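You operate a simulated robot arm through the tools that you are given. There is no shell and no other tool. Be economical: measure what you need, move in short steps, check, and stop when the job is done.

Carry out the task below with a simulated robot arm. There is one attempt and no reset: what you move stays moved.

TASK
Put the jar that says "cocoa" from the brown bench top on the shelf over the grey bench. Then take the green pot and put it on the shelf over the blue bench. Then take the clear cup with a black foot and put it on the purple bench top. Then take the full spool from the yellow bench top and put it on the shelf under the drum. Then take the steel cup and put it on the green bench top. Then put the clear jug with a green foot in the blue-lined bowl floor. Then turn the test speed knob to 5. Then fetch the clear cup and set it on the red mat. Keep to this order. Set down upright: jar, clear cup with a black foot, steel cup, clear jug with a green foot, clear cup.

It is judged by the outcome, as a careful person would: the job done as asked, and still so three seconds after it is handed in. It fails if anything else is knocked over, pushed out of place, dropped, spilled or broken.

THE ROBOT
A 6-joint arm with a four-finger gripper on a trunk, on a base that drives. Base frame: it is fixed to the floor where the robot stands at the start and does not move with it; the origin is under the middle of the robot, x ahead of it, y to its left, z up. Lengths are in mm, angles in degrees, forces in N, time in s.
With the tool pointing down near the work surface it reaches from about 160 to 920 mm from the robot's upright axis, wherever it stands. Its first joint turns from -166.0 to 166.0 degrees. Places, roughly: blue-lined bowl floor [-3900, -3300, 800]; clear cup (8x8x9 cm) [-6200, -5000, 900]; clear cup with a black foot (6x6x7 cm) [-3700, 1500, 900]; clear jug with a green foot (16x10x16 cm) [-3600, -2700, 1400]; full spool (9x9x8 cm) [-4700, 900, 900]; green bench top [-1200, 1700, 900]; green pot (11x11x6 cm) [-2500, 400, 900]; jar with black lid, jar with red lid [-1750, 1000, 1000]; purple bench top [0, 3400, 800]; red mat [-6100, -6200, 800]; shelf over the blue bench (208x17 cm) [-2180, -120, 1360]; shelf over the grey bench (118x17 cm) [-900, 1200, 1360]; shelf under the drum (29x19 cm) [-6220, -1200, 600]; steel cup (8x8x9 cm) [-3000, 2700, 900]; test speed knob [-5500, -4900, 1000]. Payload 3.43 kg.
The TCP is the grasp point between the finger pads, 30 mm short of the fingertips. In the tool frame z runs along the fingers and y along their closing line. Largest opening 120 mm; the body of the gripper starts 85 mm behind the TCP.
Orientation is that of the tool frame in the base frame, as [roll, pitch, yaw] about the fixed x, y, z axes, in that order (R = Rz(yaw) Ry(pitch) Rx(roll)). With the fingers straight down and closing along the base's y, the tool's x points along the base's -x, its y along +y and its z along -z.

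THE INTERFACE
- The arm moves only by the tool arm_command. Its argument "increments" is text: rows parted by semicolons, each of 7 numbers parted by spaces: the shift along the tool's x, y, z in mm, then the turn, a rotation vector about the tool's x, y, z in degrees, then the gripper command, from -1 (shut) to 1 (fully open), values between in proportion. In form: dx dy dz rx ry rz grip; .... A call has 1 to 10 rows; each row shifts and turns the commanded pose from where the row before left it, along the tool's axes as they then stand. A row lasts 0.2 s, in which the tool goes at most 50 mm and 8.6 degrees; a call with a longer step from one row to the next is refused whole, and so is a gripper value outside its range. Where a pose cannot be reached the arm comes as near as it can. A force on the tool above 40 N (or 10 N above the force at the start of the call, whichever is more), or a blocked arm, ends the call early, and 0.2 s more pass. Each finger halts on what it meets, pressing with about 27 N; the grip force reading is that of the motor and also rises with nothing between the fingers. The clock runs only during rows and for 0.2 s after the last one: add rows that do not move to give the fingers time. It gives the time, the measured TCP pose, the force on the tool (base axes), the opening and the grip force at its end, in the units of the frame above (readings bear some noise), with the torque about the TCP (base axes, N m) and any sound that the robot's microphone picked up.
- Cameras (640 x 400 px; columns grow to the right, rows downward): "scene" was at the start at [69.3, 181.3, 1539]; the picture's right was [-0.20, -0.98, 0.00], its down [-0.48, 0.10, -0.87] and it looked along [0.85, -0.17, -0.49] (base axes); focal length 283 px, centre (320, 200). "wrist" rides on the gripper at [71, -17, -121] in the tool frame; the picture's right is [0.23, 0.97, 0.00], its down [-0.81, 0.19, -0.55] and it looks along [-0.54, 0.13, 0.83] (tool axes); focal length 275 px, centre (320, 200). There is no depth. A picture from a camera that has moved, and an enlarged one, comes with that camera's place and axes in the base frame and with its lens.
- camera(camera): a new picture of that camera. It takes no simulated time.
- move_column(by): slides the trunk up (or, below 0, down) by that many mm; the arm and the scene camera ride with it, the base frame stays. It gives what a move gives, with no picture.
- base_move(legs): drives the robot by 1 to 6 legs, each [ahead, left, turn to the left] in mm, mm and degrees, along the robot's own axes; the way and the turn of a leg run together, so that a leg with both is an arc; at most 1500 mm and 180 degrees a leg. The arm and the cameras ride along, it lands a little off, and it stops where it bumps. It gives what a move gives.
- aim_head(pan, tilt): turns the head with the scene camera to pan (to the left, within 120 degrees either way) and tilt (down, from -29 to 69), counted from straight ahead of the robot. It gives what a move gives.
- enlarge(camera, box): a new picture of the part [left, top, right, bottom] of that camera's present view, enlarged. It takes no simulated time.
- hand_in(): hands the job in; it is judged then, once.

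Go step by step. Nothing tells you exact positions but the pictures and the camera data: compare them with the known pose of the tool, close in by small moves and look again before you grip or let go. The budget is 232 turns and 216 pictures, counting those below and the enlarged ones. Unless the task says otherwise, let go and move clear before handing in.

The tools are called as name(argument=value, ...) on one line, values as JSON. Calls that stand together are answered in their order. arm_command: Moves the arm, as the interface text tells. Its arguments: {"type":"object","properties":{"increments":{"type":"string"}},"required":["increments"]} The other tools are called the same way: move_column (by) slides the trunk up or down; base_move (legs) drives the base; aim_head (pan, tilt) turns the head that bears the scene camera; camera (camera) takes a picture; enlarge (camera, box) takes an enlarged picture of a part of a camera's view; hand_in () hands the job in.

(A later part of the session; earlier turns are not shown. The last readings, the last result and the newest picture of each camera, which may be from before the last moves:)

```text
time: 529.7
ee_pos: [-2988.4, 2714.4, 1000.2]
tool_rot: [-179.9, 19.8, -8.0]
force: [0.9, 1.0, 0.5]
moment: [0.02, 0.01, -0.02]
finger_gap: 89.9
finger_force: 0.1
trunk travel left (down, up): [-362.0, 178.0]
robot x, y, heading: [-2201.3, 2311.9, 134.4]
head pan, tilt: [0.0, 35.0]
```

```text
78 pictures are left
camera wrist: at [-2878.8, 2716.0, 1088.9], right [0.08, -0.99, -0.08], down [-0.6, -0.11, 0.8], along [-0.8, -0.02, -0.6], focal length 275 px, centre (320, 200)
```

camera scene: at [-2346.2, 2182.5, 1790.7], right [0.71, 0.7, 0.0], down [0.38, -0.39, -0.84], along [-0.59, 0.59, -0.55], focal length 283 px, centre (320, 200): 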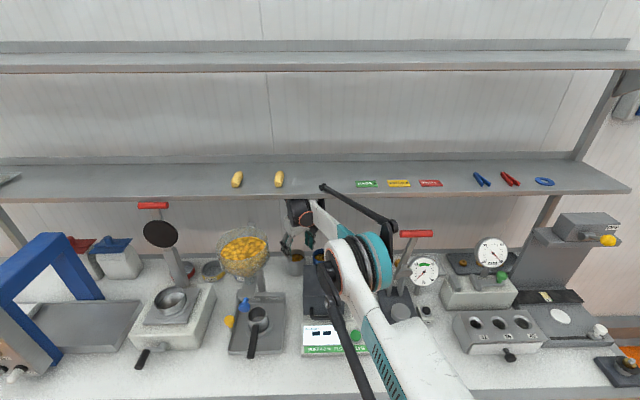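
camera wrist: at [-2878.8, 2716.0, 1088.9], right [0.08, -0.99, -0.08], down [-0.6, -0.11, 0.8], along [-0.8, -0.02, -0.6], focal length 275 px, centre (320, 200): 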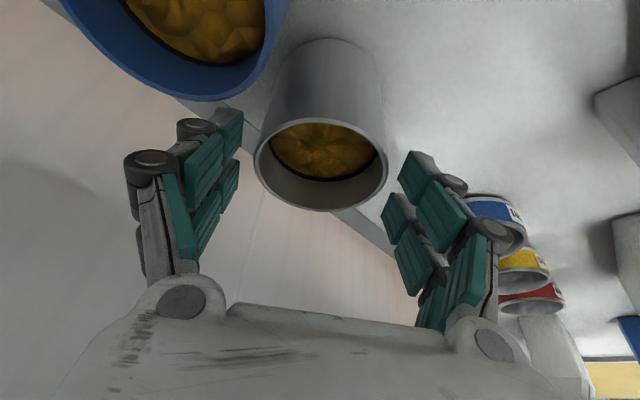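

arm_command(increments="1.5 0 9 0 0 0 0.5;0 0 9 0 0 0 0.5;0 0 8 0 0 0 0.5;0 0 0 0 0 0 0.5")

camera(camera="wrist")

enlarge(camera="scene", box=[260, 190, 390, 290])

```text
time: 530.7
ee_pos: [-2994.7, 2714.9, 973.4]
tool_rot: [180.0, 19.9, -8.0]
force: [-0.1, 0.0, -0.9]
moment: [0.02, 0.0, 0.03]
finger_gap: 89.9
finger_force: 0.1
trunk travel left (down, up): [-362.0, 178.0]
robot x, y, heading: [-2200.0, 2314.8, 134.5]
head pan, tilt: [0.0, 35.0]
```

```text
77 pictures are left
camera wrist: at [-2886.1, 2717.0, 1063.7], right [0.08, -0.99, -0.08], down [-0.6, -0.11, 0.8], along [-0.8, -0.02, -0.6], focal length 275 px, centre (320, 200)
```

wrist: 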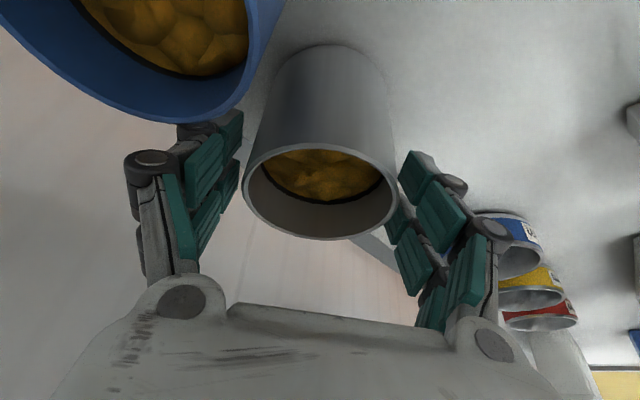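

```text
4.00 times, centred on (325, 240) of scene
camera zoom: at [-2392.2, 2220.5, 1792.4], right [0.71, 0.7, 0.0], down [0.4, -0.41, -0.82], along [-0.58, 0.58, -0.57], focal length 1132 px, centre (300, 40)
```

zoom: 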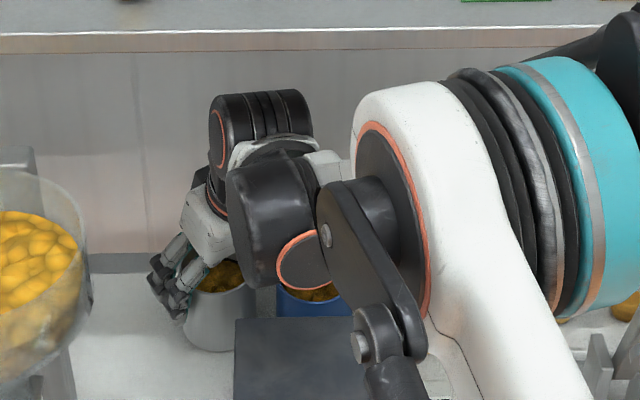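

Rim centred at the grasp point. Closing, then lifting a little.

arm_command(increments="0 0 4 0 0 0 0.5;0 0 0 0 0 0 0.2;0 0 0 0 0 0 -1;0 0 0 0 0 0 -1;0 0 0 0 0 0 -1;-2.4 0 -6.6 0 0 0 -1;-2.4 0 -6.6 0 0 0 -1")

camera(camera="wrist")

```text
time: 532.3
ee_pos: [-2998.1, 2715.9, 985.4]
tool_rot: [-180.0, 20.0, -8.0]
force: [-0.3, -0.1, -0.9]
moment: [-0.04, -0.01, -0.03]
finger_gap: 72.6
finger_force: 26.9
trunk travel left (down, up): [-362.0, 178.0]
robot x, y, heading: [-2201.1, 2313.4, 134.3]
head pan, tilt: [0.0, 35.0]
```

```text
75 pictures are left
camera wrist: at [-2887.9, 2717.9, 1074.2], right [0.08, -0.99, -0.08], down [-0.6, -0.11, 0.8], along [-0.8, -0.02, -0.6], focal length 275 px, centre (320, 200)
```

wrist: 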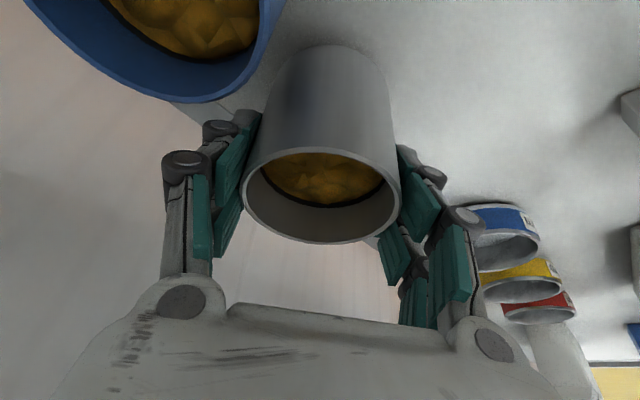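

The cup is held, 12 mm off the bench. To get it out past the oven I'll raise it slightly, turn the tool so the gripper is narrow in the gap, and shift a little left before pulling out.

arm_command(increments="-5.2 0 -14.1 0 0 0 -1;-5.2 0 -14.1 0 0 0 -1;0 0 0 -2.4 0 -6.6 -1;0 0 0 -2.4 0 -6.6 -1;0 0 0 -2.4 0 -6.6 -1;0 0 0 -2.4 0 -6.6 -1;-10.2 5.1 3.7 0 0 0 -1")

camera(camera="wrist")

camera(camera="scene")

```text
time: 533.9
ee_pos: [-2998.4, 2707.2, 1014.7]
tool_rot: [-179.8, 20.1, 20.1]
force: [-0.6, -0.7, -1.8]
moment: [0.01, -0.01, 0.02]
finger_gap: 72.6
finger_force: 26.6
trunk travel left (down, up): [-362.0, 178.0]
robot x, y, heading: [-2198.9, 2313.0, 134.5]
head pan, tilt: [0.0, 35.0]
```

```text
74 pictures are left
camera wrist: at [-2902.0, 2760.7, 1104.0], right [0.53, -0.84, -0.08], down [-0.47, -0.38, 0.8], along [-0.7, -0.39, -0.6], focal length 275 px, centre (320, 200)
```

wrist: 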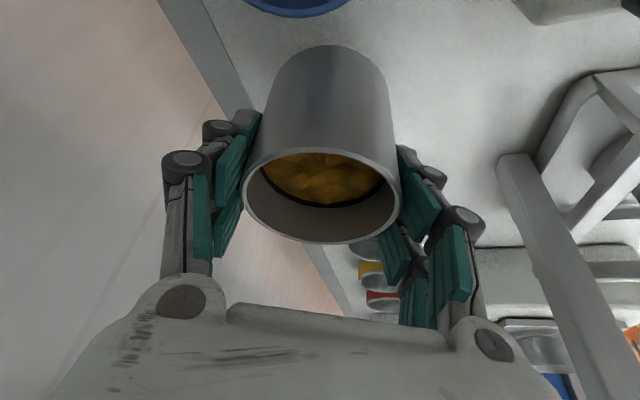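

```text
73 pictures are left
camera scene: at [-2384.0, 2217.8, 1792.2], right [0.71, 0.7, 0.0], down [0.4, -0.41, -0.82], along [-0.58, 0.58, -0.57], focal length 283 px, centre (320, 200)
```

scene: 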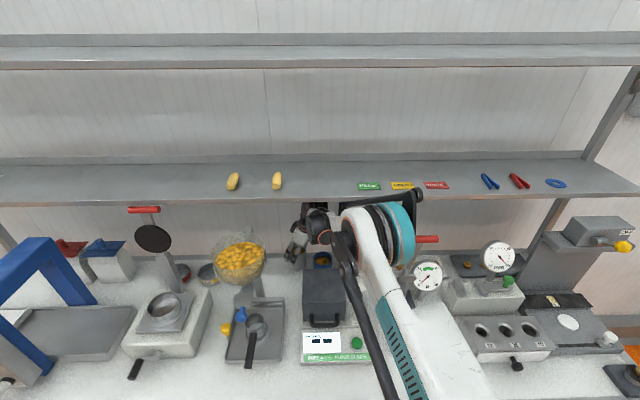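

The cup is clear and narrow in the gap. I'll pull it straight out by driving the base backward, which keeps the arm rigid.

base_move(legs=[[-120, 0, 0]])

camera(camera="scene")

```text
time: 535.2
ee_pos: [-2921.5, 2619.8, 1015.4]
tool_rot: [-179.9, 20.0, 20.1]
force: [-8.4, -8.2, 9.2]
moment: [-0.26, 0.3, -0.01]
finger_gap: 69.1
finger_force: 27.1
trunk travel left (down, up): [-362.0, 178.0]
robot x, y, heading: [-2116.4, 2224.6, 134.6]
head pan, tilt: [0.0, 35.0]
```

```text
72 pictures are left
camera scene: at [-2307.3, 2132.8, 1792.3], right [0.71, 0.7, 0.0], down [0.4, -0.41, -0.82], along [-0.58, 0.58, -0.57], focal length 283 px, centre (320, 200)
```

scene: 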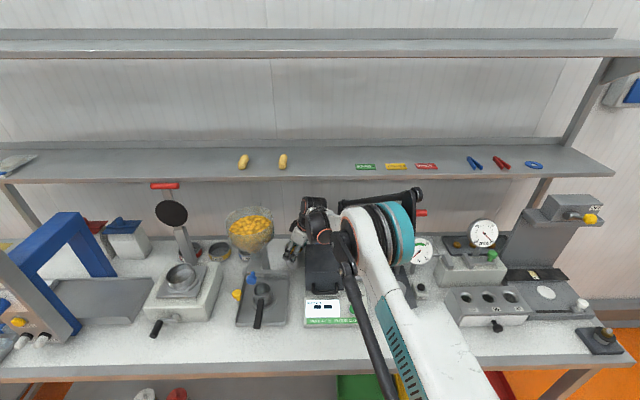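

camera(camera="wrist")

enlarge(camera="scene", box=[230, 190, 380, 310])

```text
71 pictures are left
camera wrist: at [-2825.8, 2672.7, 1104.5], right [0.54, -0.84, -0.08], down [-0.47, -0.38, 0.8], along [-0.7, -0.39, -0.6], focal length 275 px, centre (320, 200)
```

wrist: 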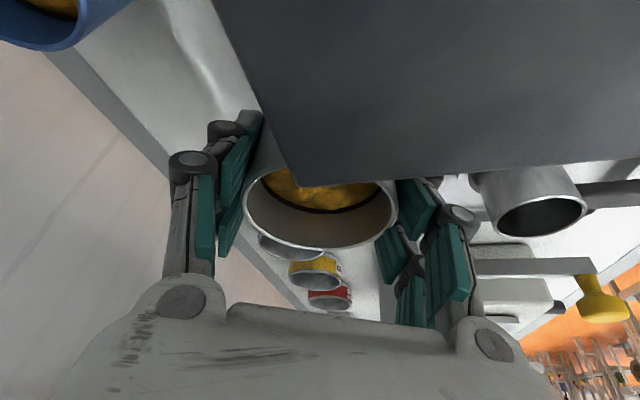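

```text
3.33 times, centred on (305, 250) of scene
camera zoom: at [-2307.3, 2132.8, 1792.3], right [0.71, 0.7, 0.0], down [0.4, -0.41, -0.82], along [-0.58, 0.58, -0.57], focal length 944 px, centre (370, 33)
```

zoom: 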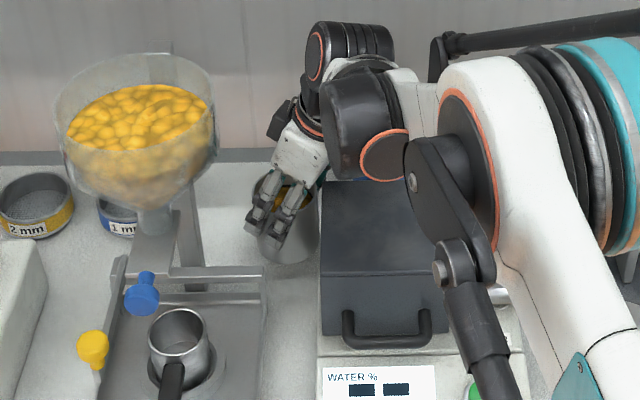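

The cup's side is rubbing the oven's corner. I'll shift left 15 mm before pulling further.

arm_command(increments="-6.4 3.2 2.3 0 0 0 -1;-6.4 3.2 2.3 0 0 0 -1;-3 1.5 1 0 0 0 -1;0 0 0 0 0 0 -1")

camera(camera="wrist")

enlarge(camera="scene", box=[230, 190, 380, 310])

```text
time: 536.2
ee_pos: [-2935.3, 2607.4, 1015.5]
tool_rot: [-180.0, 20.0, 20.2]
force: [0.5, 0.2, -1.7]
moment: [0.02, 0.02, 0.04]
finger_gap: 68.6
finger_force: 27.2
trunk travel left (down, up): [-362.0, 178.0]
robot x, y, heading: [-2118.9, 2226.6, 135.2]
head pan, tilt: [0.0, 35.0]
```

```text
69 pictures are left
camera wrist: at [-2839.0, 2660.2, 1104.5], right [0.54, -0.84, -0.08], down [-0.47, -0.38, 0.8], along [-0.7, -0.39, -0.6], focal length 275 px, centre (320, 200)
```

wrist: 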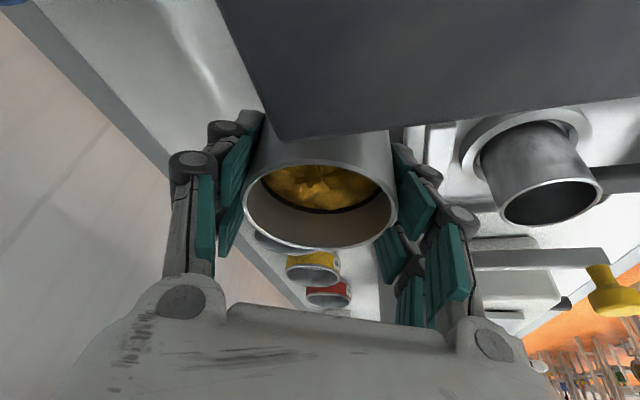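

```text
3.33 times, centred on (305, 250) of scene
camera zoom: at [-2307.4, 2134.2, 1792.3], right [0.71, 0.7, 0.0], down [0.4, -0.41, -0.82], along [-0.58, 0.58, -0.57], focal length 944 px, centre (370, 33)
```

zoom: 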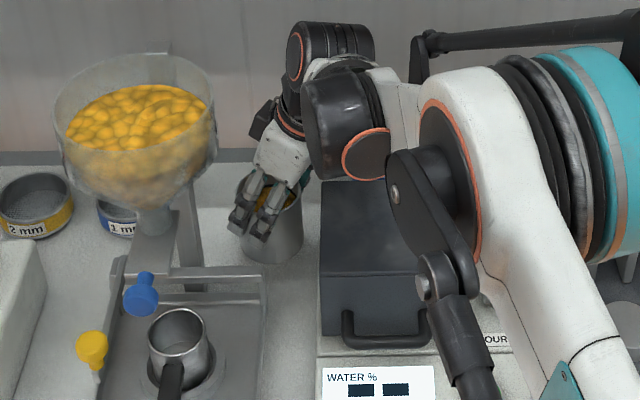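

Free again, with about 17 mm to the oven and 38 mm to the hopper. Continue pulling out.

base_move(legs=[[-130, 0, 0]])

camera(camera="wrist")

enlarge(camera="scene", box=[210, 180, 400, 320])

```text
time: 537.1
ee_pos: [-2911.6, 2591.9, 1015.8]
tool_rot: [-179.0, 20.1, 20.1]
force: [-0.2, 3.4, -1.1]
moment: [0.12, -0.01, 0.04]
finger_gap: 68.7
finger_force: 27.1
trunk travel left (down, up): [-362.0, 178.0]
robot x, y, heading: [-2091.3, 2202.5, 134.6]
head pan, tilt: [0.0, 35.0]
stopped in leg 1: the force on the tool passed its limit at 62 N (the readings are from after the stop); the commanded pose is now the measured one
```

```text
67 pictures are left
camera wrist: at [-2815.1, 2643.0, 1105.4], right [0.53, -0.84, -0.1], down [-0.47, -0.38, 0.8], along [-0.71, -0.38, -0.6], focal length 275 px, centre (320, 200)
```

wrist: 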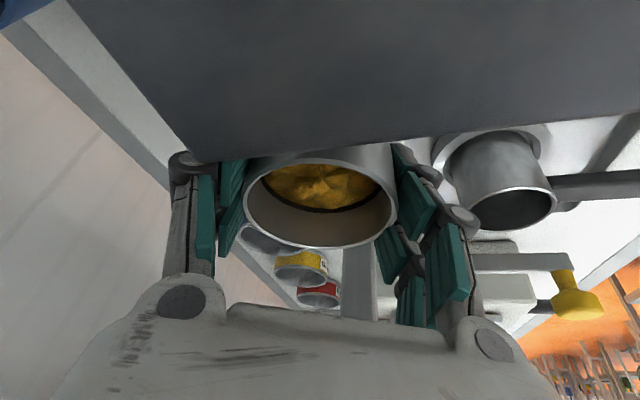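

```text
2.86 times, centred on (305, 250) of scene
camera zoom: at [-2283.7, 2111.2, 1792.4], right [0.71, 0.7, 0.0], down [0.4, -0.41, -0.82], along [-0.57, 0.58, -0.57], focal length 809 px, centre (363, 57)
```

zoom: 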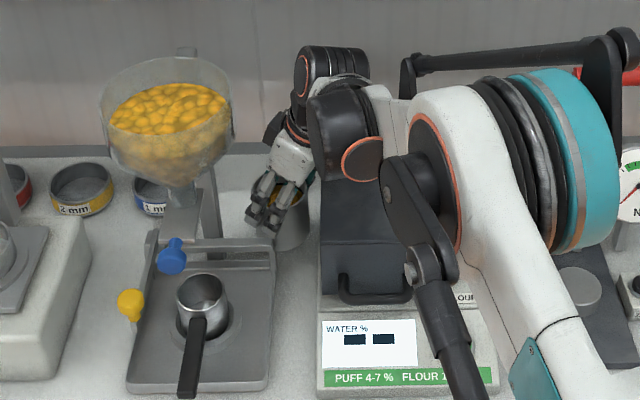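

The rear finger's knuckle caught the oven's back corner. I'll ease forward, move 18 mm further left, and turn the tool 18° more so both fingers line up with the gap.

arm_command(increments="-3.2 -7.2 1.2 -1 0 0 -1;-7.6 3.8 2.8 0 0 0 -1;-7.7 3.8 2.8 0 0 0 -1;0 0 0 -2.05 0 -5.64 -1;0 0 0 -2.05 0 -5.64 -1;0 0 0 -2.05 0 -5.64 -1")

camera(camera="wrist")

enlarge(camera="scene", box=[210, 180, 400, 320])

```text
time: 538.5
ee_pos: [-2931.1, 2584.9, 1018.3]
tool_rot: [-179.9, 20.3, 38.1]
force: [-0.4, -0.1, -0.9]
moment: [-0.03, 0.03, -0.02]
finger_gap: 68.9
finger_force: 27.2
trunk travel left (down, up): [-362.0, 178.0]
robot x, y, heading: [-2090.9, 2204.6, 134.7]
head pan, tilt: [0.0, 35.0]
```

```text
65 pictures are left
camera wrist: at [-2855.9, 2664.5, 1105.4], right [0.77, -0.63, -0.08], down [-0.33, -0.5, 0.8], along [-0.55, -0.59, -0.6], focal length 275 px, centre (320, 200)
```

wrist: 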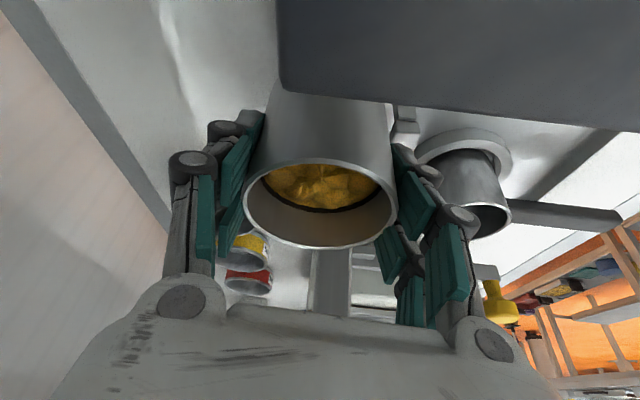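

```text
2.86 times, centred on (305, 250) of scene
camera zoom: at [-2284.3, 2110.7, 1792.3], right [0.71, 0.7, 0.0], down [0.4, -0.41, -0.82], along [-0.57, 0.58, -0.57], focal length 809 px, centre (363, 57)
```

zoom: 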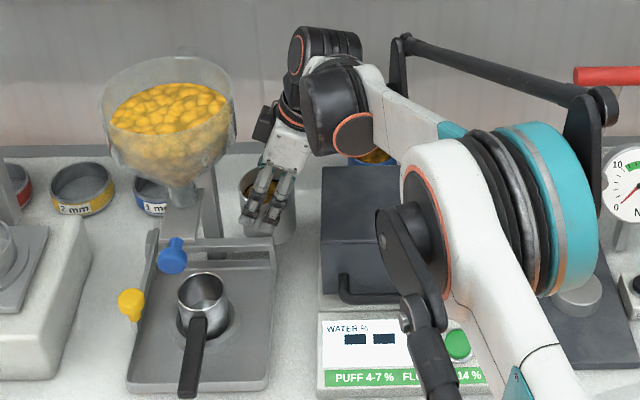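

Clear on both sides now; pulling out further.

base_move(legs=[[-70, 0, 0]])

camera(camera="wrist")

```text
time: 539.3
ee_pos: [-2925.2, 2581.6, 1017.8]
tool_rot: [-178.8, 20.4, 37.9]
force: [-10.3, 7.3, -3.3]
moment: [0.29, 0.52, -0.01]
finger_gap: 69.2
finger_force: 26.4
trunk travel left (down, up): [-362.0, 178.0]
robot x, y, heading: [-2081.1, 2192.9, 134.8]
head pan, tilt: [0.0, 35.0]
stopped in leg 1: the force on the tool passed its limit at 68 N (the readings are from after the stop); the commanded pose is now the measured one
```

```text
63 pictures are left
camera wrist: at [-2846.8, 2660.6, 1105.5], right [0.76, -0.64, -0.1], down [-0.32, -0.51, 0.8], along [-0.56, -0.58, -0.6], focal length 275 px, centre (320, 200)
```

wrist: 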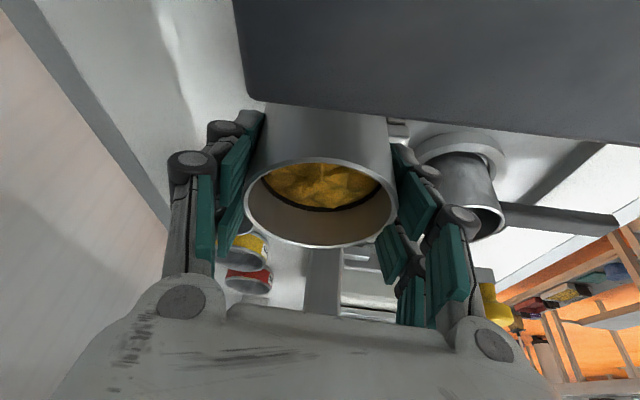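

The cup's lower part hit the rail behind the hopper's tray (contact 45 mm below the grasp point). I'll ease back and raise it 60 mm to clear the rail, staying under the shelf.

arm_command(increments="0 -6 0 -1.1 0 0 -1;-6.8 0 -18.8 0 0 0 -1;-6.8 0 -18.8 0 0 0 -1;-6.8 0 -18.8 0 0 0 -1;0 0 0 0 0 0 -1")

camera(camera="wrist")

camera(camera="scene")

```text
time: 540.5
ee_pos: [-2917.9, 2580.4, 1079.4]
tool_rot: [-179.8, 20.4, 38.0]
force: [0.0, -0.3, -1.6]
moment: [-0.01, 0.01, 0.01]
finger_gap: 69.5
finger_force: 26.9
out of reach, approached as far as the arm can: row 1
trunk travel left (down, up): [-362.0, 178.0]
robot x, y, heading: [-2085.8, 2193.1, 134.4]
head pan, tilt: [0.0, 35.0]
```

```text
62 pictures are left
camera wrist: at [-2842.4, 2661.1, 1168.4], right [0.77, -0.63, -0.08], down [-0.33, -0.5, 0.8], along [-0.55, -0.59, -0.59], focal length 275 px, centre (320, 200)
```

wrist: 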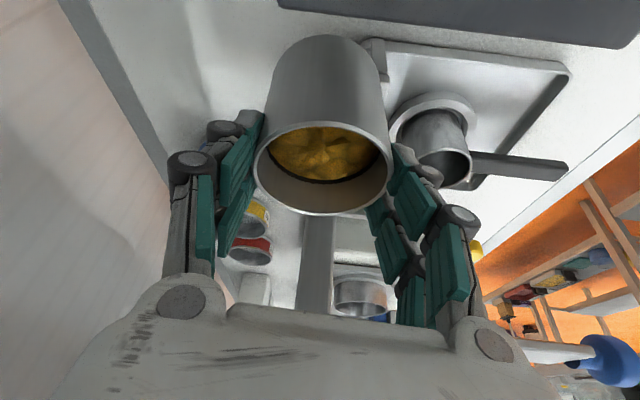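

```text
61 pictures are left
camera scene: at [-2272.4, 2099.4, 1791.8], right [0.71, 0.7, 0.0], down [0.4, -0.41, -0.82], along [-0.57, 0.58, -0.57], focal length 283 px, centre (320, 200)
```

scene: 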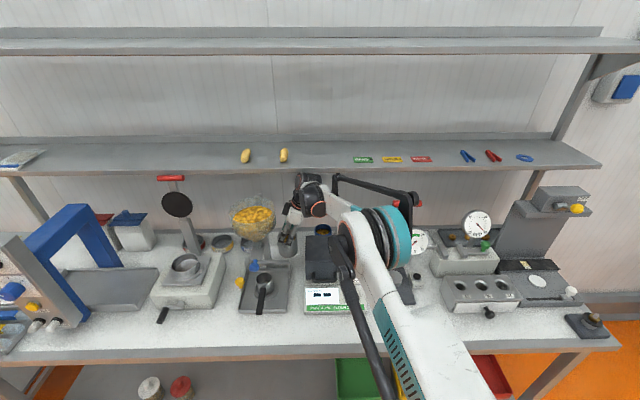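

The cup snagged and slid about 20 mm down in the grip. I'll move back over free bench, set it down, and re-grip it lower so it clears the rail.

base_move(legs=[[28, 0, 0]])

arm_command(increments="7.2 0 19.7 0 0 0 -1;7.2 0 19.7 0 0 0 -1;3.4 0 9.4 0 0 0 -1;1.4 0 3.8 0 0 0 -1;1.4 0 3.8 0 0 0 -1;1.4 0 3.8 0 0 0 -1;0 0 0 0 0 0 -1")

camera(camera="wrist")

```text
time: 541.2
ee_pos: [-2920.2, 2582.8, 1077.6]
tool_rot: [-179.9, 20.5, 38.1]
force: [0.7, -0.2, -0.7]
moment: [-0.01, 0.03, 0.02]
finger_gap: 69.3
finger_force: 27.2
trunk travel left (down, up): [-362.0, 178.0]
robot x, y, heading: [-2084.9, 2195.0, 134.6]
head pan, tilt: [0.0, 35.0]
stopped in leg 1: the robot was blocked; the commanded pose is now the measured one
```

```text
time: 542.5
ee_pos: [-2921.3, 2585.2, 1016.6]
tool_rot: [-179.5, 20.6, 37.9]
force: [-10.8, 8.1, -1.2]
moment: [0.33, 0.37, -0.02]
finger_gap: 69.0
finger_force: 27.0
trunk travel left (down, up): [-362.0, 178.0]
robot x, y, heading: [-2085.4, 2191.7, 134.5]
head pan, tilt: [0.0, 35.0]
stopped in row 6: the force on the tool passed its limit at 43 N (the readings are from after the stop); the commanded pose is now the measured one
```

```text
60 pictures are left
camera wrist: at [-2844.7, 2665.3, 1104.2], right [0.77, -0.64, -0.09], down [-0.33, -0.5, 0.8], along [-0.55, -0.58, -0.59], focal length 275 px, centre (320, 200)
```

wrist: 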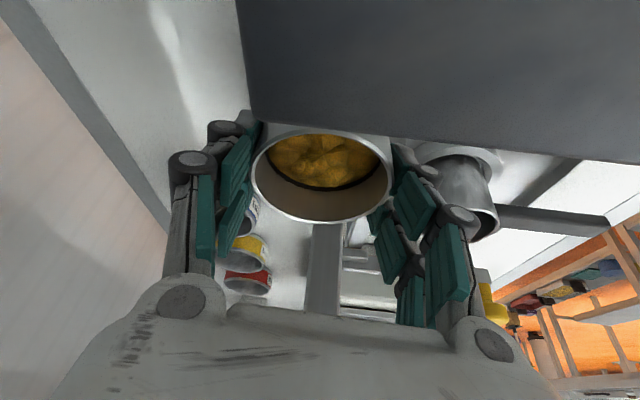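

arm_command(increments="0 -6 0 0 0 0 -1;0 -8 0 0 0 0 -1;0 -8 0 0 0 0 -1;0 0 0 0 0 0 -1")

arm_command(increments="1.4 0 3.8 0 0 0 -1;1.4 0 3.8 0 0 0 -1;1.4 0 3.8 0 0 0 -1;0 0 0 0 0 0 -1")

```text
time: 543.5
ee_pos: [-2919.6, 2593.5, 1024.3]
tool_rot: [-179.5, 20.7, 38.0]
force: [-0.5, 0.6, -1.1]
moment: [-0.02, -0.01, 0.02]
finger_gap: 69.0
finger_force: 27.0
out of reach, approached as far as the arm can: row 1, 2, 3
trunk travel left (down, up): [-362.0, 178.0]
robot x, y, heading: [-2084.8, 2192.1, 134.7]
head pan, tilt: [0.0, 35.0]
```

```text
time: 544.5
ee_pos: [-2916.4, 2591.5, 1015.0]
tool_rot: [-179.5, 20.5, 38.0]
force: [-0.1, -0.1, -0.2]
moment: [0.03, -0.04, 0.02]
finger_gap: 68.8
finger_force: 27.5
out of reach, approached as far as the arm can: row 2
trunk travel left (down, up): [-362.0, 178.0]
robot x, y, heading: [-2084.0, 2195.8, 134.3]
head pan, tilt: [0.0, 35.0]
```

The arm is at full stretch; I'll bring the base forward 25 mm now that it's lower.

base_move(legs=[[28, 0, 0]])

arm_command(increments="1.4 0 3.8 0 0 0 -1;1.4 0 3.8 0 0 0 -1;1.4 0 3.8 0 0 0 -1;1.4 0 3.8 0 0 0 -1;0 0 0 0 0 0 -1")

camera(camera="wrist")

```text
time: 545.4
ee_pos: [-2935.8, 2611.5, 1013.4]
tool_rot: [-179.7, 20.6, 38.0]
force: [-1.1, 0.7, -2.7]
moment: [-0.05, -0.03, -0.02]
finger_gap: 68.4
finger_force: 27.1
trunk travel left (down, up): [-362.0, 178.0]
robot x, y, heading: [-2105.2, 2214.6, 134.5]
head pan, tilt: [0.0, 35.0]
```

```text
time: 546.5
ee_pos: [-2928.9, 2607.7, 1003.0]
tool_rot: [-179.4, 20.6, 38.0]
force: [-0.5, 0.7, -0.5]
moment: [0.01, -0.01, 0.0]
finger_gap: 68.9
finger_force: 27.3
out of reach, approached as far as the arm can: row 2, 4
trunk travel left (down, up): [-362.0, 178.0]
robot x, y, heading: [-2106.4, 2214.0, 134.5]
head pan, tilt: [0.0, 35.0]
```

```text
59 pictures are left
camera wrist: at [-2852.9, 2687.6, 1090.9], right [0.77, -0.64, -0.09], down [-0.32, -0.5, 0.8], along [-0.56, -0.58, -0.59], focal length 275 px, centre (320, 200)
```

wrist: 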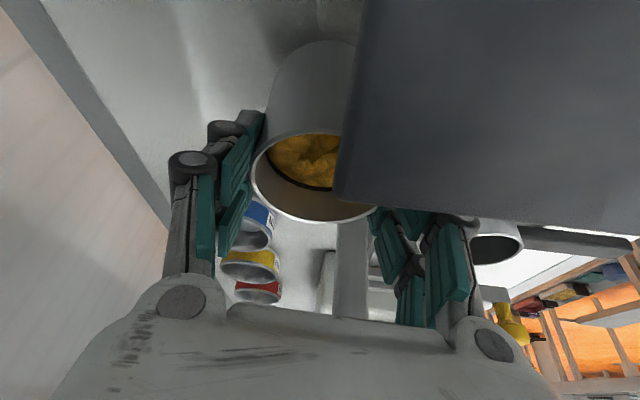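

base_move(legs=[[55, 10, 0]])

arm_command(increments="0 12 0 0 0 0 -1;0 12 0 -0.6 0 0 -1;1.4 6 3.8 0 0 0 -1;1.4 0 3.8 0 0 0 -1;1.4 0 3.8 0 0 0 -1;1.4 0 3.8 0 0 0 -1;1.4 0 3.8 0 0 0 -1;0 0 0 0 0 0 -1")

camera(camera="wrist")

```text
time: 547.5
ee_pos: [-2975.9, 2640.2, 1002.6]
tool_rot: [-179.4, 20.5, 37.9]
force: [-1.0, 1.0, -2.2]
moment: [-0.06, -0.03, -0.03]
finger_gap: 68.7
finger_force: 26.9
trunk travel left (down, up): [-362.0, 178.0]
robot x, y, heading: [-2151.5, 2247.2, 134.3]
head pan, tilt: [0.0, 35.0]
```

```text
time: 549.3
ee_pos: [-2955.8, 2614.8, 983.8]
tool_rot: [-179.9, 20.6, 38.0]
force: [-3.1, 0.6, 16.2]
moment: [-0.08, 0.17, -0.01]
finger_gap: 69.1
finger_force: 27.2
trunk travel left (down, up): [-362.0, 178.0]
robot x, y, heading: [-2149.9, 2246.7, 134.2]
head pan, tilt: [0.0, 35.0]
```

```text
58 pictures are left
camera wrist: at [-2880.3, 2696.5, 1071.4], right [0.77, -0.63, -0.08], down [-0.33, -0.5, 0.8], along [-0.55, -0.59, -0.59], focal length 275 px, centre (320, 200)
```

wrist: 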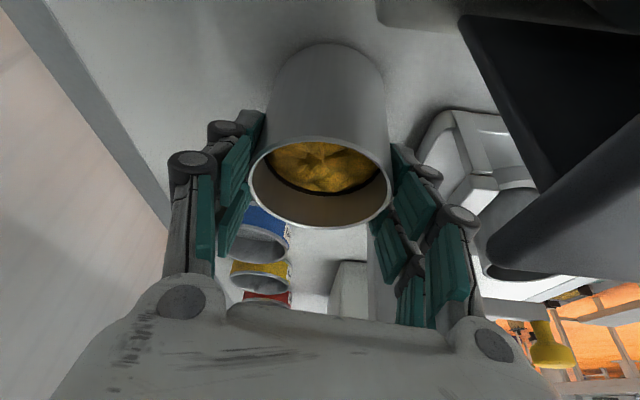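

The cup stands on the bench again. I'll open slightly, go 14 mm lower, and re-grip.

arm_command(increments="0 0 0 0 0 0 0.45;0 0 0 0 0 0 0.45;2.4 0 6.6 0 0 0 0.45;2.4 0 6.6 0 0 0 0.45;0 0 0 0 0 0 0;0 0 0 0 0 0 -1;0 0 0 0 0 0 -1;0 0 0 0 0 0 -1;-3.4 0 -9.4 0 0 0 -1")

camera(camera="wrist")

```text
time: 551.3
ee_pos: [-2955.3, 2616.2, 978.1]
tool_rot: [180.0, 20.7, 38.0]
force: [-0.3, -0.3, -1.3]
moment: [0.01, -0.02, 0.03]
finger_gap: 68.8
finger_force: 27.4
trunk travel left (down, up): [-362.0, 178.0]
robot x, y, heading: [-2148.5, 2251.4, 134.3]
head pan, tilt: [0.0, 35.0]
```

```text
57 pictures are left
camera wrist: at [-2880.6, 2696.9, 1066.7], right [0.77, -0.63, -0.08], down [-0.33, -0.5, 0.8], along [-0.55, -0.59, -0.59], focal length 275 px, centre (320, 200)
```

wrist: 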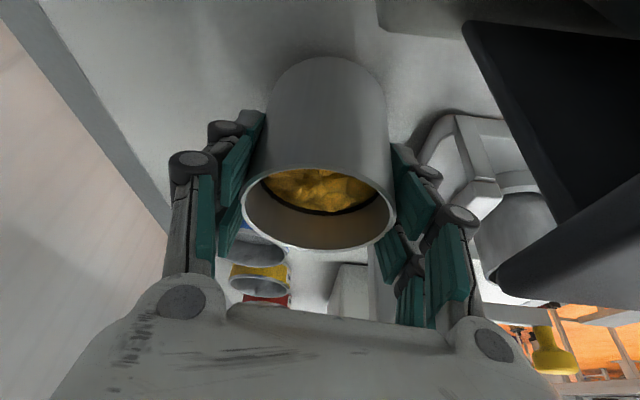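

Better grip: the rim is now above the grasp point. I'll back up 34 mm, then raise the cup above the rail.

base_move(legs=[[-34, 0, 0]])

arm_command(increments="-7.2 0 -19.7 0 0 0 -1;-7.2 0 -19.7 0 0 0 -1;-7.2 0 -19.7 0 0 0 -1;-7.2 0 -19.7 0 0 0 -1;-7.2 0 -19.7 0 0 0 -1;0 0 0 0 0 0 -1")

enlarge(camera="scene", box=[210, 150, 450, 310])

camera(camera="wrist")

```text
time: 552.1
ee_pos: [-2930.8, 2596.7, 977.7]
tool_rot: [180.0, 20.6, 37.8]
force: [-0.8, 24.7, 4.7]
moment: [0.18, -0.15, 0.82]
finger_gap: 68.7
finger_force: 26.4
trunk travel left (down, up): [-362.0, 178.0]
robot x, y, heading: [-2127.1, 2223.8, 134.4]
head pan, tilt: [0.0, 35.0]
```

```text
time: 553.5
ee_pos: [-2930.9, 2594.4, 1067.3]
tool_rot: [179.8, 20.3, 37.8]
force: [-0.5, -0.3, -0.5]
moment: [-0.04, -0.03, -0.01]
finger_gap: 68.9
finger_force: 27.3
trunk travel left (down, up): [-362.0, 178.0]
robot x, y, heading: [-2123.4, 2221.9, 134.7]
head pan, tilt: [0.0, 35.0]
```

```text
2.50 times, centred on (330, 230) of scene
camera zoom: at [-2321.9, 2133.4, 1789.8], right [0.71, 0.7, 0.0], down [0.4, -0.41, -0.82], along [-0.57, 0.58, -0.58], focal length 708 px, centre (295, 125)
```

zoom: 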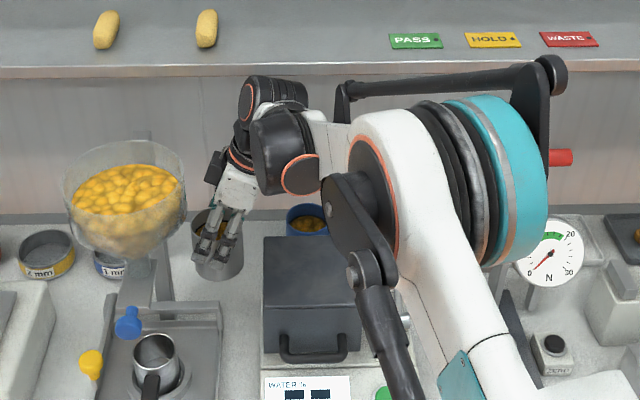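

```text
55 pictures are left
camera wrist: at [-2854.9, 2674.9, 1154.6], right [0.77, -0.64, -0.08], down [-0.33, -0.5, 0.8], along [-0.55, -0.59, -0.59], focal length 275 px, centre (320, 200)
```

wrist: 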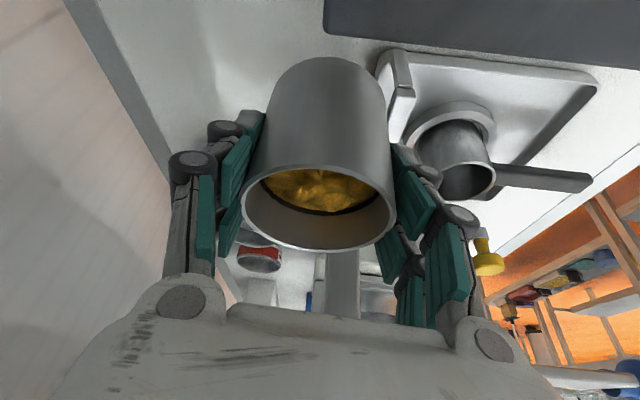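

The cup is above the rail and securely held. A little more height, then back out.

arm_command(increments="-3.4 0 -9.4 0 0 0 -1;-3.4 0 -9.4 0 0 0 -1;0 0 0 0 0 0 -1")

base_move(legs=[[-70, 0, 0]])

camera(camera="wrist")

```text
time: 554.5
ee_pos: [-2925.5, 2590.8, 1068.8]
tool_rot: [179.8, 20.5, 37.9]
force: [-0.5, 0.0, -0.7]
moment: [0.02, 0.01, -0.02]
finger_gap: 68.8
finger_force: 27.3
trunk travel left (down, up): [-362.0, 178.0]
robot x, y, heading: [-2127.4, 2222.6, 134.4]
head pan, tilt: [0.0, 35.0]
stopped in row 3: the arm was blocked; the commanded pose is now the measured one
```

```text
time: 555.6
ee_pos: [-2871.9, 2537.1, 1078.5]
tool_rot: [-179.8, 20.5, 37.9]
force: [0.2, -1.2, 0.3]
moment: [0.03, -0.02, 0.01]
finger_gap: 68.8
finger_force: 26.9
trunk travel left (down, up): [-362.0, 178.0]
robot x, y, heading: [-2075.1, 2171.4, 134.8]
head pan, tilt: [0.0, 35.0]
```

```text
54 pictures are left
camera wrist: at [-2794.8, 2618.5, 1165.2], right [0.77, -0.64, -0.08], down [-0.33, -0.5, 0.8], along [-0.55, -0.59, -0.59], focal length 275 px, centre (320, 200)
```

wrist: 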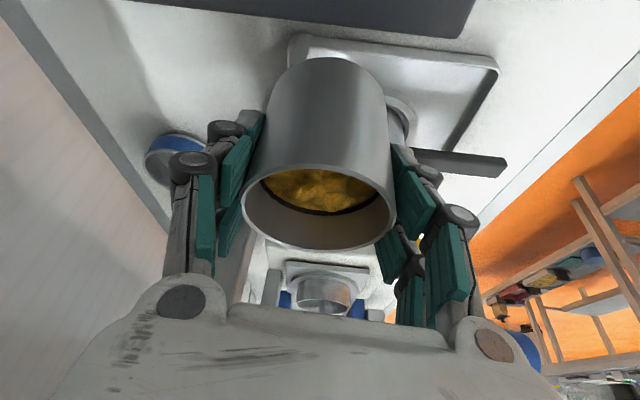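

Past the rail. A bit further back, then lift with the trunk and withdraw fully.

base_move(legs=[[-90, 0, 0]])

move_column(by=150)

base_move(legs=[[-150, 0, 0]])

camera(camera="scene")

```text
time: 556.7
ee_pos: [-2808.0, 2474.2, 1077.6]
tool_rot: [-179.8, 20.4, 38.0]
force: [0.2, -0.6, -1.0]
moment: [0.02, 0.03, -0.03]
finger_gap: 68.7
finger_force: 27.3
trunk travel left (down, up): [-362.0, 178.0]
robot x, y, heading: [-2016.2, 2110.7, 134.3]
head pan, tilt: [0.0, 35.0]
```

```text
time: 558.4
ee_pos: [-2809.1, 2478.4, 1224.3]
tool_rot: [-180.0, 20.5, 37.6]
force: [13.8, 10.8, -14.3]
moment: [-0.08, -0.39, -0.33]
finger_gap: 68.6
finger_force: 26.2
trunk travel left (down, up): [-512.0, 28.0]
robot x, y, heading: [-2013.1, 2109.5, 134.5]
head pan, tilt: [0.0, 35.0]
```

```text
time: 559.8
ee_pos: [-2703.3, 2365.6, 1228.0]
tool_rot: [-179.7, 20.5, 37.9]
force: [0.3, -1.3, 0.1]
moment: [0.02, 0.04, -0.04]
finger_gap: 68.5
finger_force: 26.6
trunk travel left (down, up): [-512.0, 28.0]
robot x, y, heading: [-1908.9, 2002.9, 134.5]
head pan, tilt: [0.0, 35.0]
```

```text
53 pictures are left
camera scene: at [-2098.6, 1907.7, 1942.5], right [0.71, 0.7, 0.0], down [0.4, -0.41, -0.82], along [-0.57, 0.58, -0.57], focal length 283 px, centre (320, 200)
```

scene: 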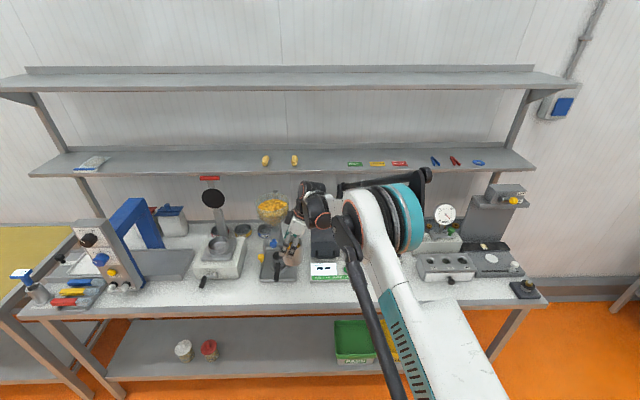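

The cup is out and upright; the hopper stands as before. I'll turn the tool back in line, retract, and turn the robot to the green bench.

arm_command(increments="0 0 0 2.84 0 7.8 -1;0 0 0 2.84 0 7.8 -1;0 0 0 2.84 0 7.8 -1;0 0 0 2.84 0 7.8 -1;0 0 0 2.84 0 7.8 -1;0 0 0 2.84 0 7.8 -1;0 0 0 2.84 0 7.8 -1;0 0 0 2.84 0 7.8 -1;0 0 0 2.84 0 7.8 -1;0 0 0 2.84 0 7.8 -1")

arm_command(increments="42 -20 -15.3 0 0 0 -1;42 -20 -15.3 0 0 0 -1;42 -20 -15.3 0 0 0 -1;42 -20 -15.3 0 0 0 -1;42 -20 -15.3 0 0 0 -1;42 -20 -15.3 0 0 0 -1;42 0 -15.3 0 0 0 -1")

camera(camera="wrist")

```text
time: 562.0
ee_pos: [-2706.1, 2366.9, 1224.9]
tool_rot: [179.5, 20.2, -45.4]
force: [-0.8, 0.5, -1.9]
moment: [0.0, -0.01, 0.02]
finger_gap: 68.3
finger_force: 26.3
trunk travel left (down, up): [-512.0, 28.0]
robot x, y, heading: [-1911.3, 2004.2, 134.4]
head pan, tilt: [0.0, 35.0]
```

```text
time: 563.6
ee_pos: [-2414.9, 2233.8, 1246.0]
tool_rot: [179.5, 20.0, -45.3]
force: [0.3, -1.1, -1.5]
moment: [0.02, 0.06, 0.0]
finger_gap: 68.5
finger_force: 26.6
out of reach, approached as far as the arm can: row 7
trunk travel left (down, up): [-512.0, 28.0]
robot x, y, heading: [-1906.9, 1997.6, 134.7]
head pan, tilt: [0.0, 35.0]
```

```text
52 pictures are left
camera wrist: at [-2325.3, 2169.8, 1334.1], right [-0.54, -0.84, -0.07], down [-0.53, 0.27, 0.8], along [-0.65, 0.47, -0.6], focal length 275 px, centre (320, 200)
```

wrist: 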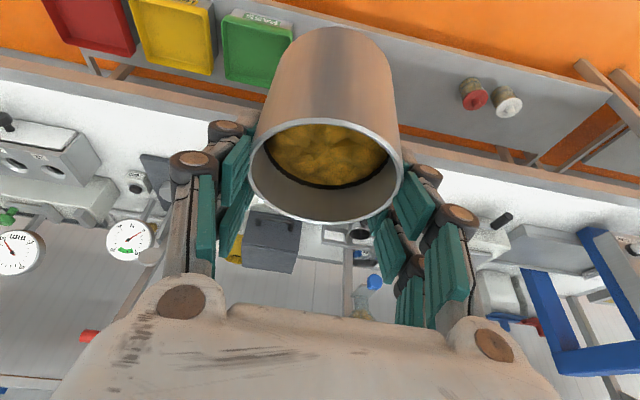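

The cup is still held upright. I'll turn to face the green bench and line up with its free corner (≈ s 20, n 1985 in bench coordinates).

base_move(legs=[[0, 0, -179.7], [0, -240, 0]])

aim_head(pan=0, tilt=42)

camera(camera="scene")

```text
time: 572.7
ee_pos: [-1578.1, 1598.6, 1245.8]
tool_rot: [179.4, 20.1, 134.0]
force: [-0.5, 0.3, -0.8]
moment: [0.01, -0.03, 0.01]
finger_gap: 68.4
finger_force: 27.1
trunk travel left (down, up): [-512.0, 28.0]
robot x, y, heading: [-2079.4, 1837.9, -45.9]
head pan, tilt: [0.0, 35.0]
```

```text
time: 573.4
ee_pos: [-1576.9, 1598.1, 1244.5]
tool_rot: [179.5, 20.1, 134.2]
force: [0.4, -0.5, -0.6]
moment: [0.03, 0.02, -0.01]
finger_gap: 68.6
finger_force: 26.3
trunk travel left (down, up): [-512.0, 28.0]
robot x, y, heading: [-2079.8, 1840.4, -46.2]
head pan, tilt: [0.0, 42.0]
```

```text
51 pictures are left
camera scene: at [-1890.7, 1930.6, 1931.8], right [-0.72, -0.69, 0.0], down [-0.46, 0.48, -0.74], along [0.51, -0.54, -0.67], focal length 283 px, centre (320, 200)
```

scene: 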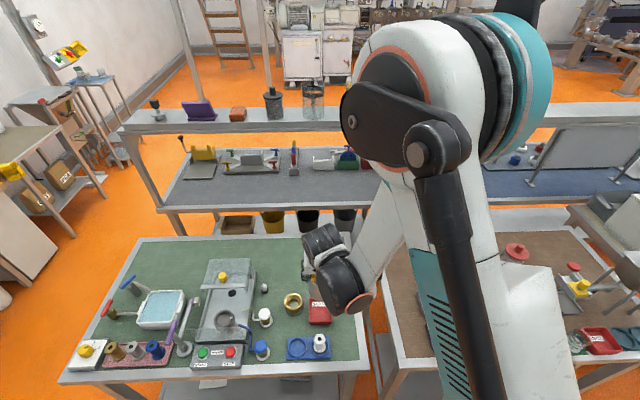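

arm_command(increments="-40.7 0 14.8 0 0 0 -1;-40.7 0 14.8 0 0 0 -1;-40.7 0 14.8 0 0 0 -1;-40.7 0 14.8 0 0 0 -1;-40.7 0 14.8 0 0 0 -1;-40.7 0 14.8 0 0 0 -1")

move_column(by=-190)

camera(camera="wrist")

enlarge(camera="scene", box=[200, 160, 420, 330])

```text
time: 574.8
ee_pos: [-1395.2, 1410.6, 1244.9]
tool_rot: [179.6, 20.0, 134.0]
force: [-0.6, -0.3, -1.9]
moment: [0.03, -0.02, 0.0]
finger_gap: 68.6
finger_force: 27.0
trunk travel left (down, up): [-512.0, 28.0]
robot x, y, heading: [-2079.8, 1840.6, -46.2]
head pan, tilt: [0.0, 42.0]
```

```text
time: 576.9
ee_pos: [-1396.1, 1412.4, 1055.6]
tool_rot: [179.5, 20.1, 133.9]
force: [0.7, 0.6, -0.9]
moment: [0.01, -0.02, 0.01]
finger_gap: 68.2
finger_force: 27.1
trunk travel left (down, up): [-322.0, 218.0]
robot x, y, heading: [-2079.6, 1836.3, -46.1]
head pan, tilt: [0.0, 42.0]
```

```text
50 pictures are left
camera wrist: at [-1484.5, 1478.4, 1144.3], right [0.55, 0.83, -0.07], down [0.53, -0.28, 0.8], along [0.65, -0.47, -0.6], focal length 275 px, centre (320, 200)
```

wrist: 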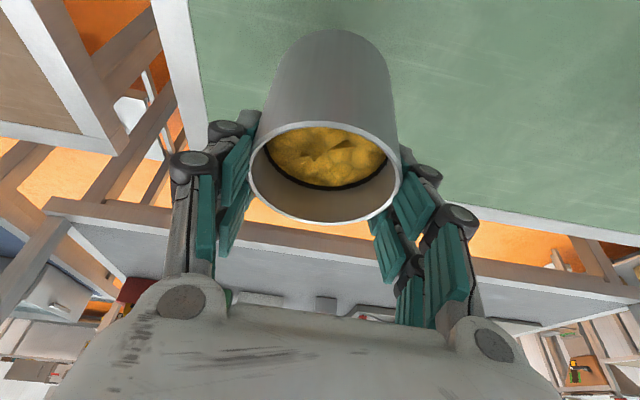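

```text
2.35 times, centred on (310, 245) of scene
camera zoom: at [-1891.2, 1930.2, 1742.0], right [-0.72, -0.69, 0.0], down [-0.46, 0.48, -0.74], along [0.51, -0.54, -0.67], focal length 666 px, centre (344, 94)
```

zoom: 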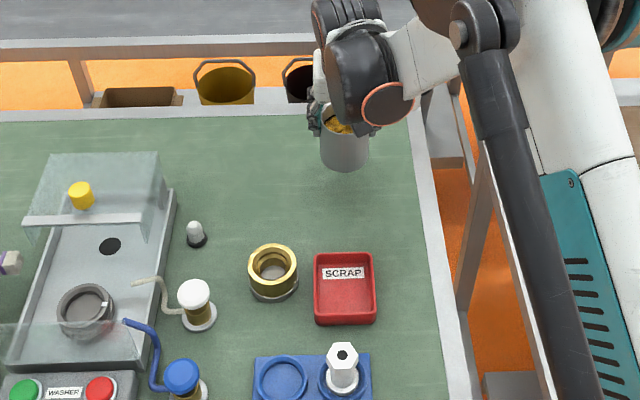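

Clear space beneath. Lowering to contact.

arm_command(increments="6.8 0 18.8 0.5 0 0 -1;5.1 0 14.1 0 0 0 -1;1.7 0 4.7 0 0 0 -1;1.4 0 3.8 0 0 0 -1;1 0 2.8 0 0 0 -1;1 0 2.8 0 0 0 -1;1 0 2.8 0 0 0 -1;0 0 0 0 0 0 -1")

arm_command(increments="0.7 0 1.9 0 0 0 -1;0.7 0 1.9 0 0 0 -1;0.7 0 1.9 0 0 0 -1;0 0 0 0 0 0 -1")

```text
time: 578.7
ee_pos: [-1396.4, 1412.2, 1002.6]
tool_rot: [180.0, 20.1, 133.9]
force: [-0.9, -0.1, -1.3]
moment: [0.01, -0.02, 0.01]
finger_gap: 68.3
finger_force: 27.1
trunk travel left (down, up): [-322.0, 218.0]
robot x, y, heading: [-2079.1, 1841.4, -46.1]
head pan, tilt: [0.0, 42.0]
```

```text
time: 579.7
ee_pos: [-1395.8, 1412.9, 996.9]
tool_rot: [-180.0, 20.0, 134.0]
force: [0.1, -0.3, -1.5]
moment: [-0.02, -0.01, -0.01]
finger_gap: 68.4
finger_force: 26.4
trunk travel left (down, up): [-322.0, 218.0]
robot x, y, heading: [-2079.1, 1839.9, -46.1]
head pan, tilt: [0.0, 42.0]
```

arm_command(increments="0.7 0 1.9 0 0 0 -1;0.7 0 1.9 0 0 0 -1;0.7 0 1.9 0 0 0 -1;0.7 0 1.9 0 0 0 -1;0.7 0 1.9 0 0 0 -1;0 0 0 0 0 0 -1")

enlarge(camera="scene", box=[260, 160, 380, 250])

```text
time: 581.1
ee_pos: [-1395.2, 1412.9, 986.2]
tool_rot: [-180.0, 20.1, 134.0]
force: [-0.3, 0.8, -1.2]
moment: [0.02, -0.05, 0.0]
finger_gap: 68.6
finger_force: 26.8
trunk travel left (down, up): [-322.0, 218.0]
robot x, y, heading: [-2078.6, 1835.5, -46.2]
head pan, tilt: [0.0, 42.0]
```

```text
4.44 times, centred on (320, 205) of scene
camera zoom: at [-1891.1, 1930.1, 1741.8], right [-0.72, -0.69, 0.0], down [-0.46, 0.48, -0.74], along [0.51, -0.54, -0.67], focal length 1258 px, centre (320, 178)
```

zoom: 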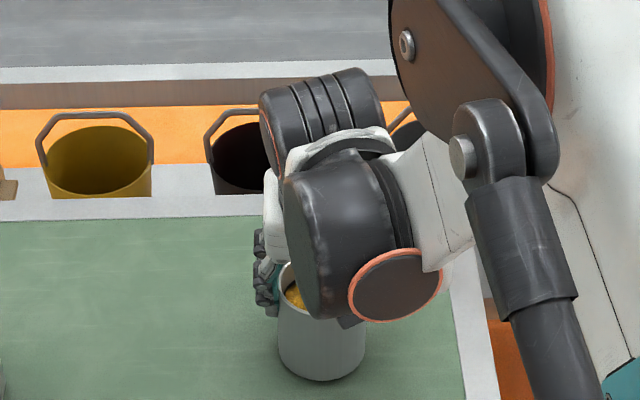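

arm_command(increments="0.7 0 1.9 0 0 0 -1;0.7 0 1.9 0 0 0 -1;0.7 0 1.9 0 0 0 -1;0.7 0 1.9 0 0 0 -1;0.7 0 1.9 0 0 0 -1;0.7 0 1.9 0 0 0 -1;0 0 0 0 0 0 -1")

```text
time: 582.7
ee_pos: [-1396.7, 1412.4, 975.2]
tool_rot: [180.0, 20.1, 134.0]
force: [0.4, 2.4, 16.9]
moment: [0.15, 0.02, -0.02]
finger_gap: 68.2
finger_force: 27.6
trunk travel left (down, up): [-322.0, 218.0]
robot x, y, heading: [-2082.3, 1839.5, -46.3]
head pan, tilt: [0.0, 42.0]
```

Contact. I release and withdraw along the tool axis.

arm_command(increments="-0.4 0 -1 0 0 0 -1;0 0 0 0 0 0 0.3;0 0 0 0 0 0 0.5;0 0 0 0 0 0 0.5;0 0 -20 0 0 0 0.5;0 0 -40 0 0 0 0.5;0 0 -45 0 0 0 0.5;0 0 -45 0 0 0 0.5")

enlarge(camera="scene", box=[220, 140, 400, 280])

```text
time: 584.5
ee_pos: [-1433.9, 1451.5, 1115.9]
tool_rot: [-179.9, 20.2, 134.0]
force: [-0.5, -0.3, 1.2]
moment: [-0.01, -0.03, 0.02]
finger_gap: 90.0
finger_force: 0.0
trunk travel left (down, up): [-322.0, 218.0]
robot x, y, heading: [-2083.4, 1835.6, -46.0]
head pan, tilt: [0.0, 42.0]
```

```text
2.86 times, centred on (310, 210) of scene
camera zoom: at [-1892.4, 1931.0, 1742.0], right [-0.72, -0.69, 0.0], down [-0.46, 0.48, -0.74], along [0.52, -0.54, -0.67], focal length 809 px, centre (349, 171)
```

zoom: 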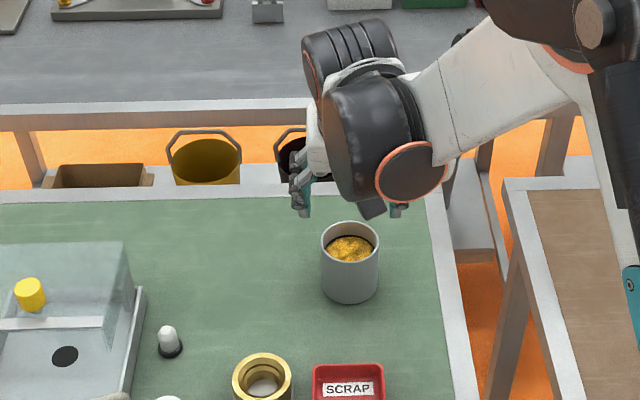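

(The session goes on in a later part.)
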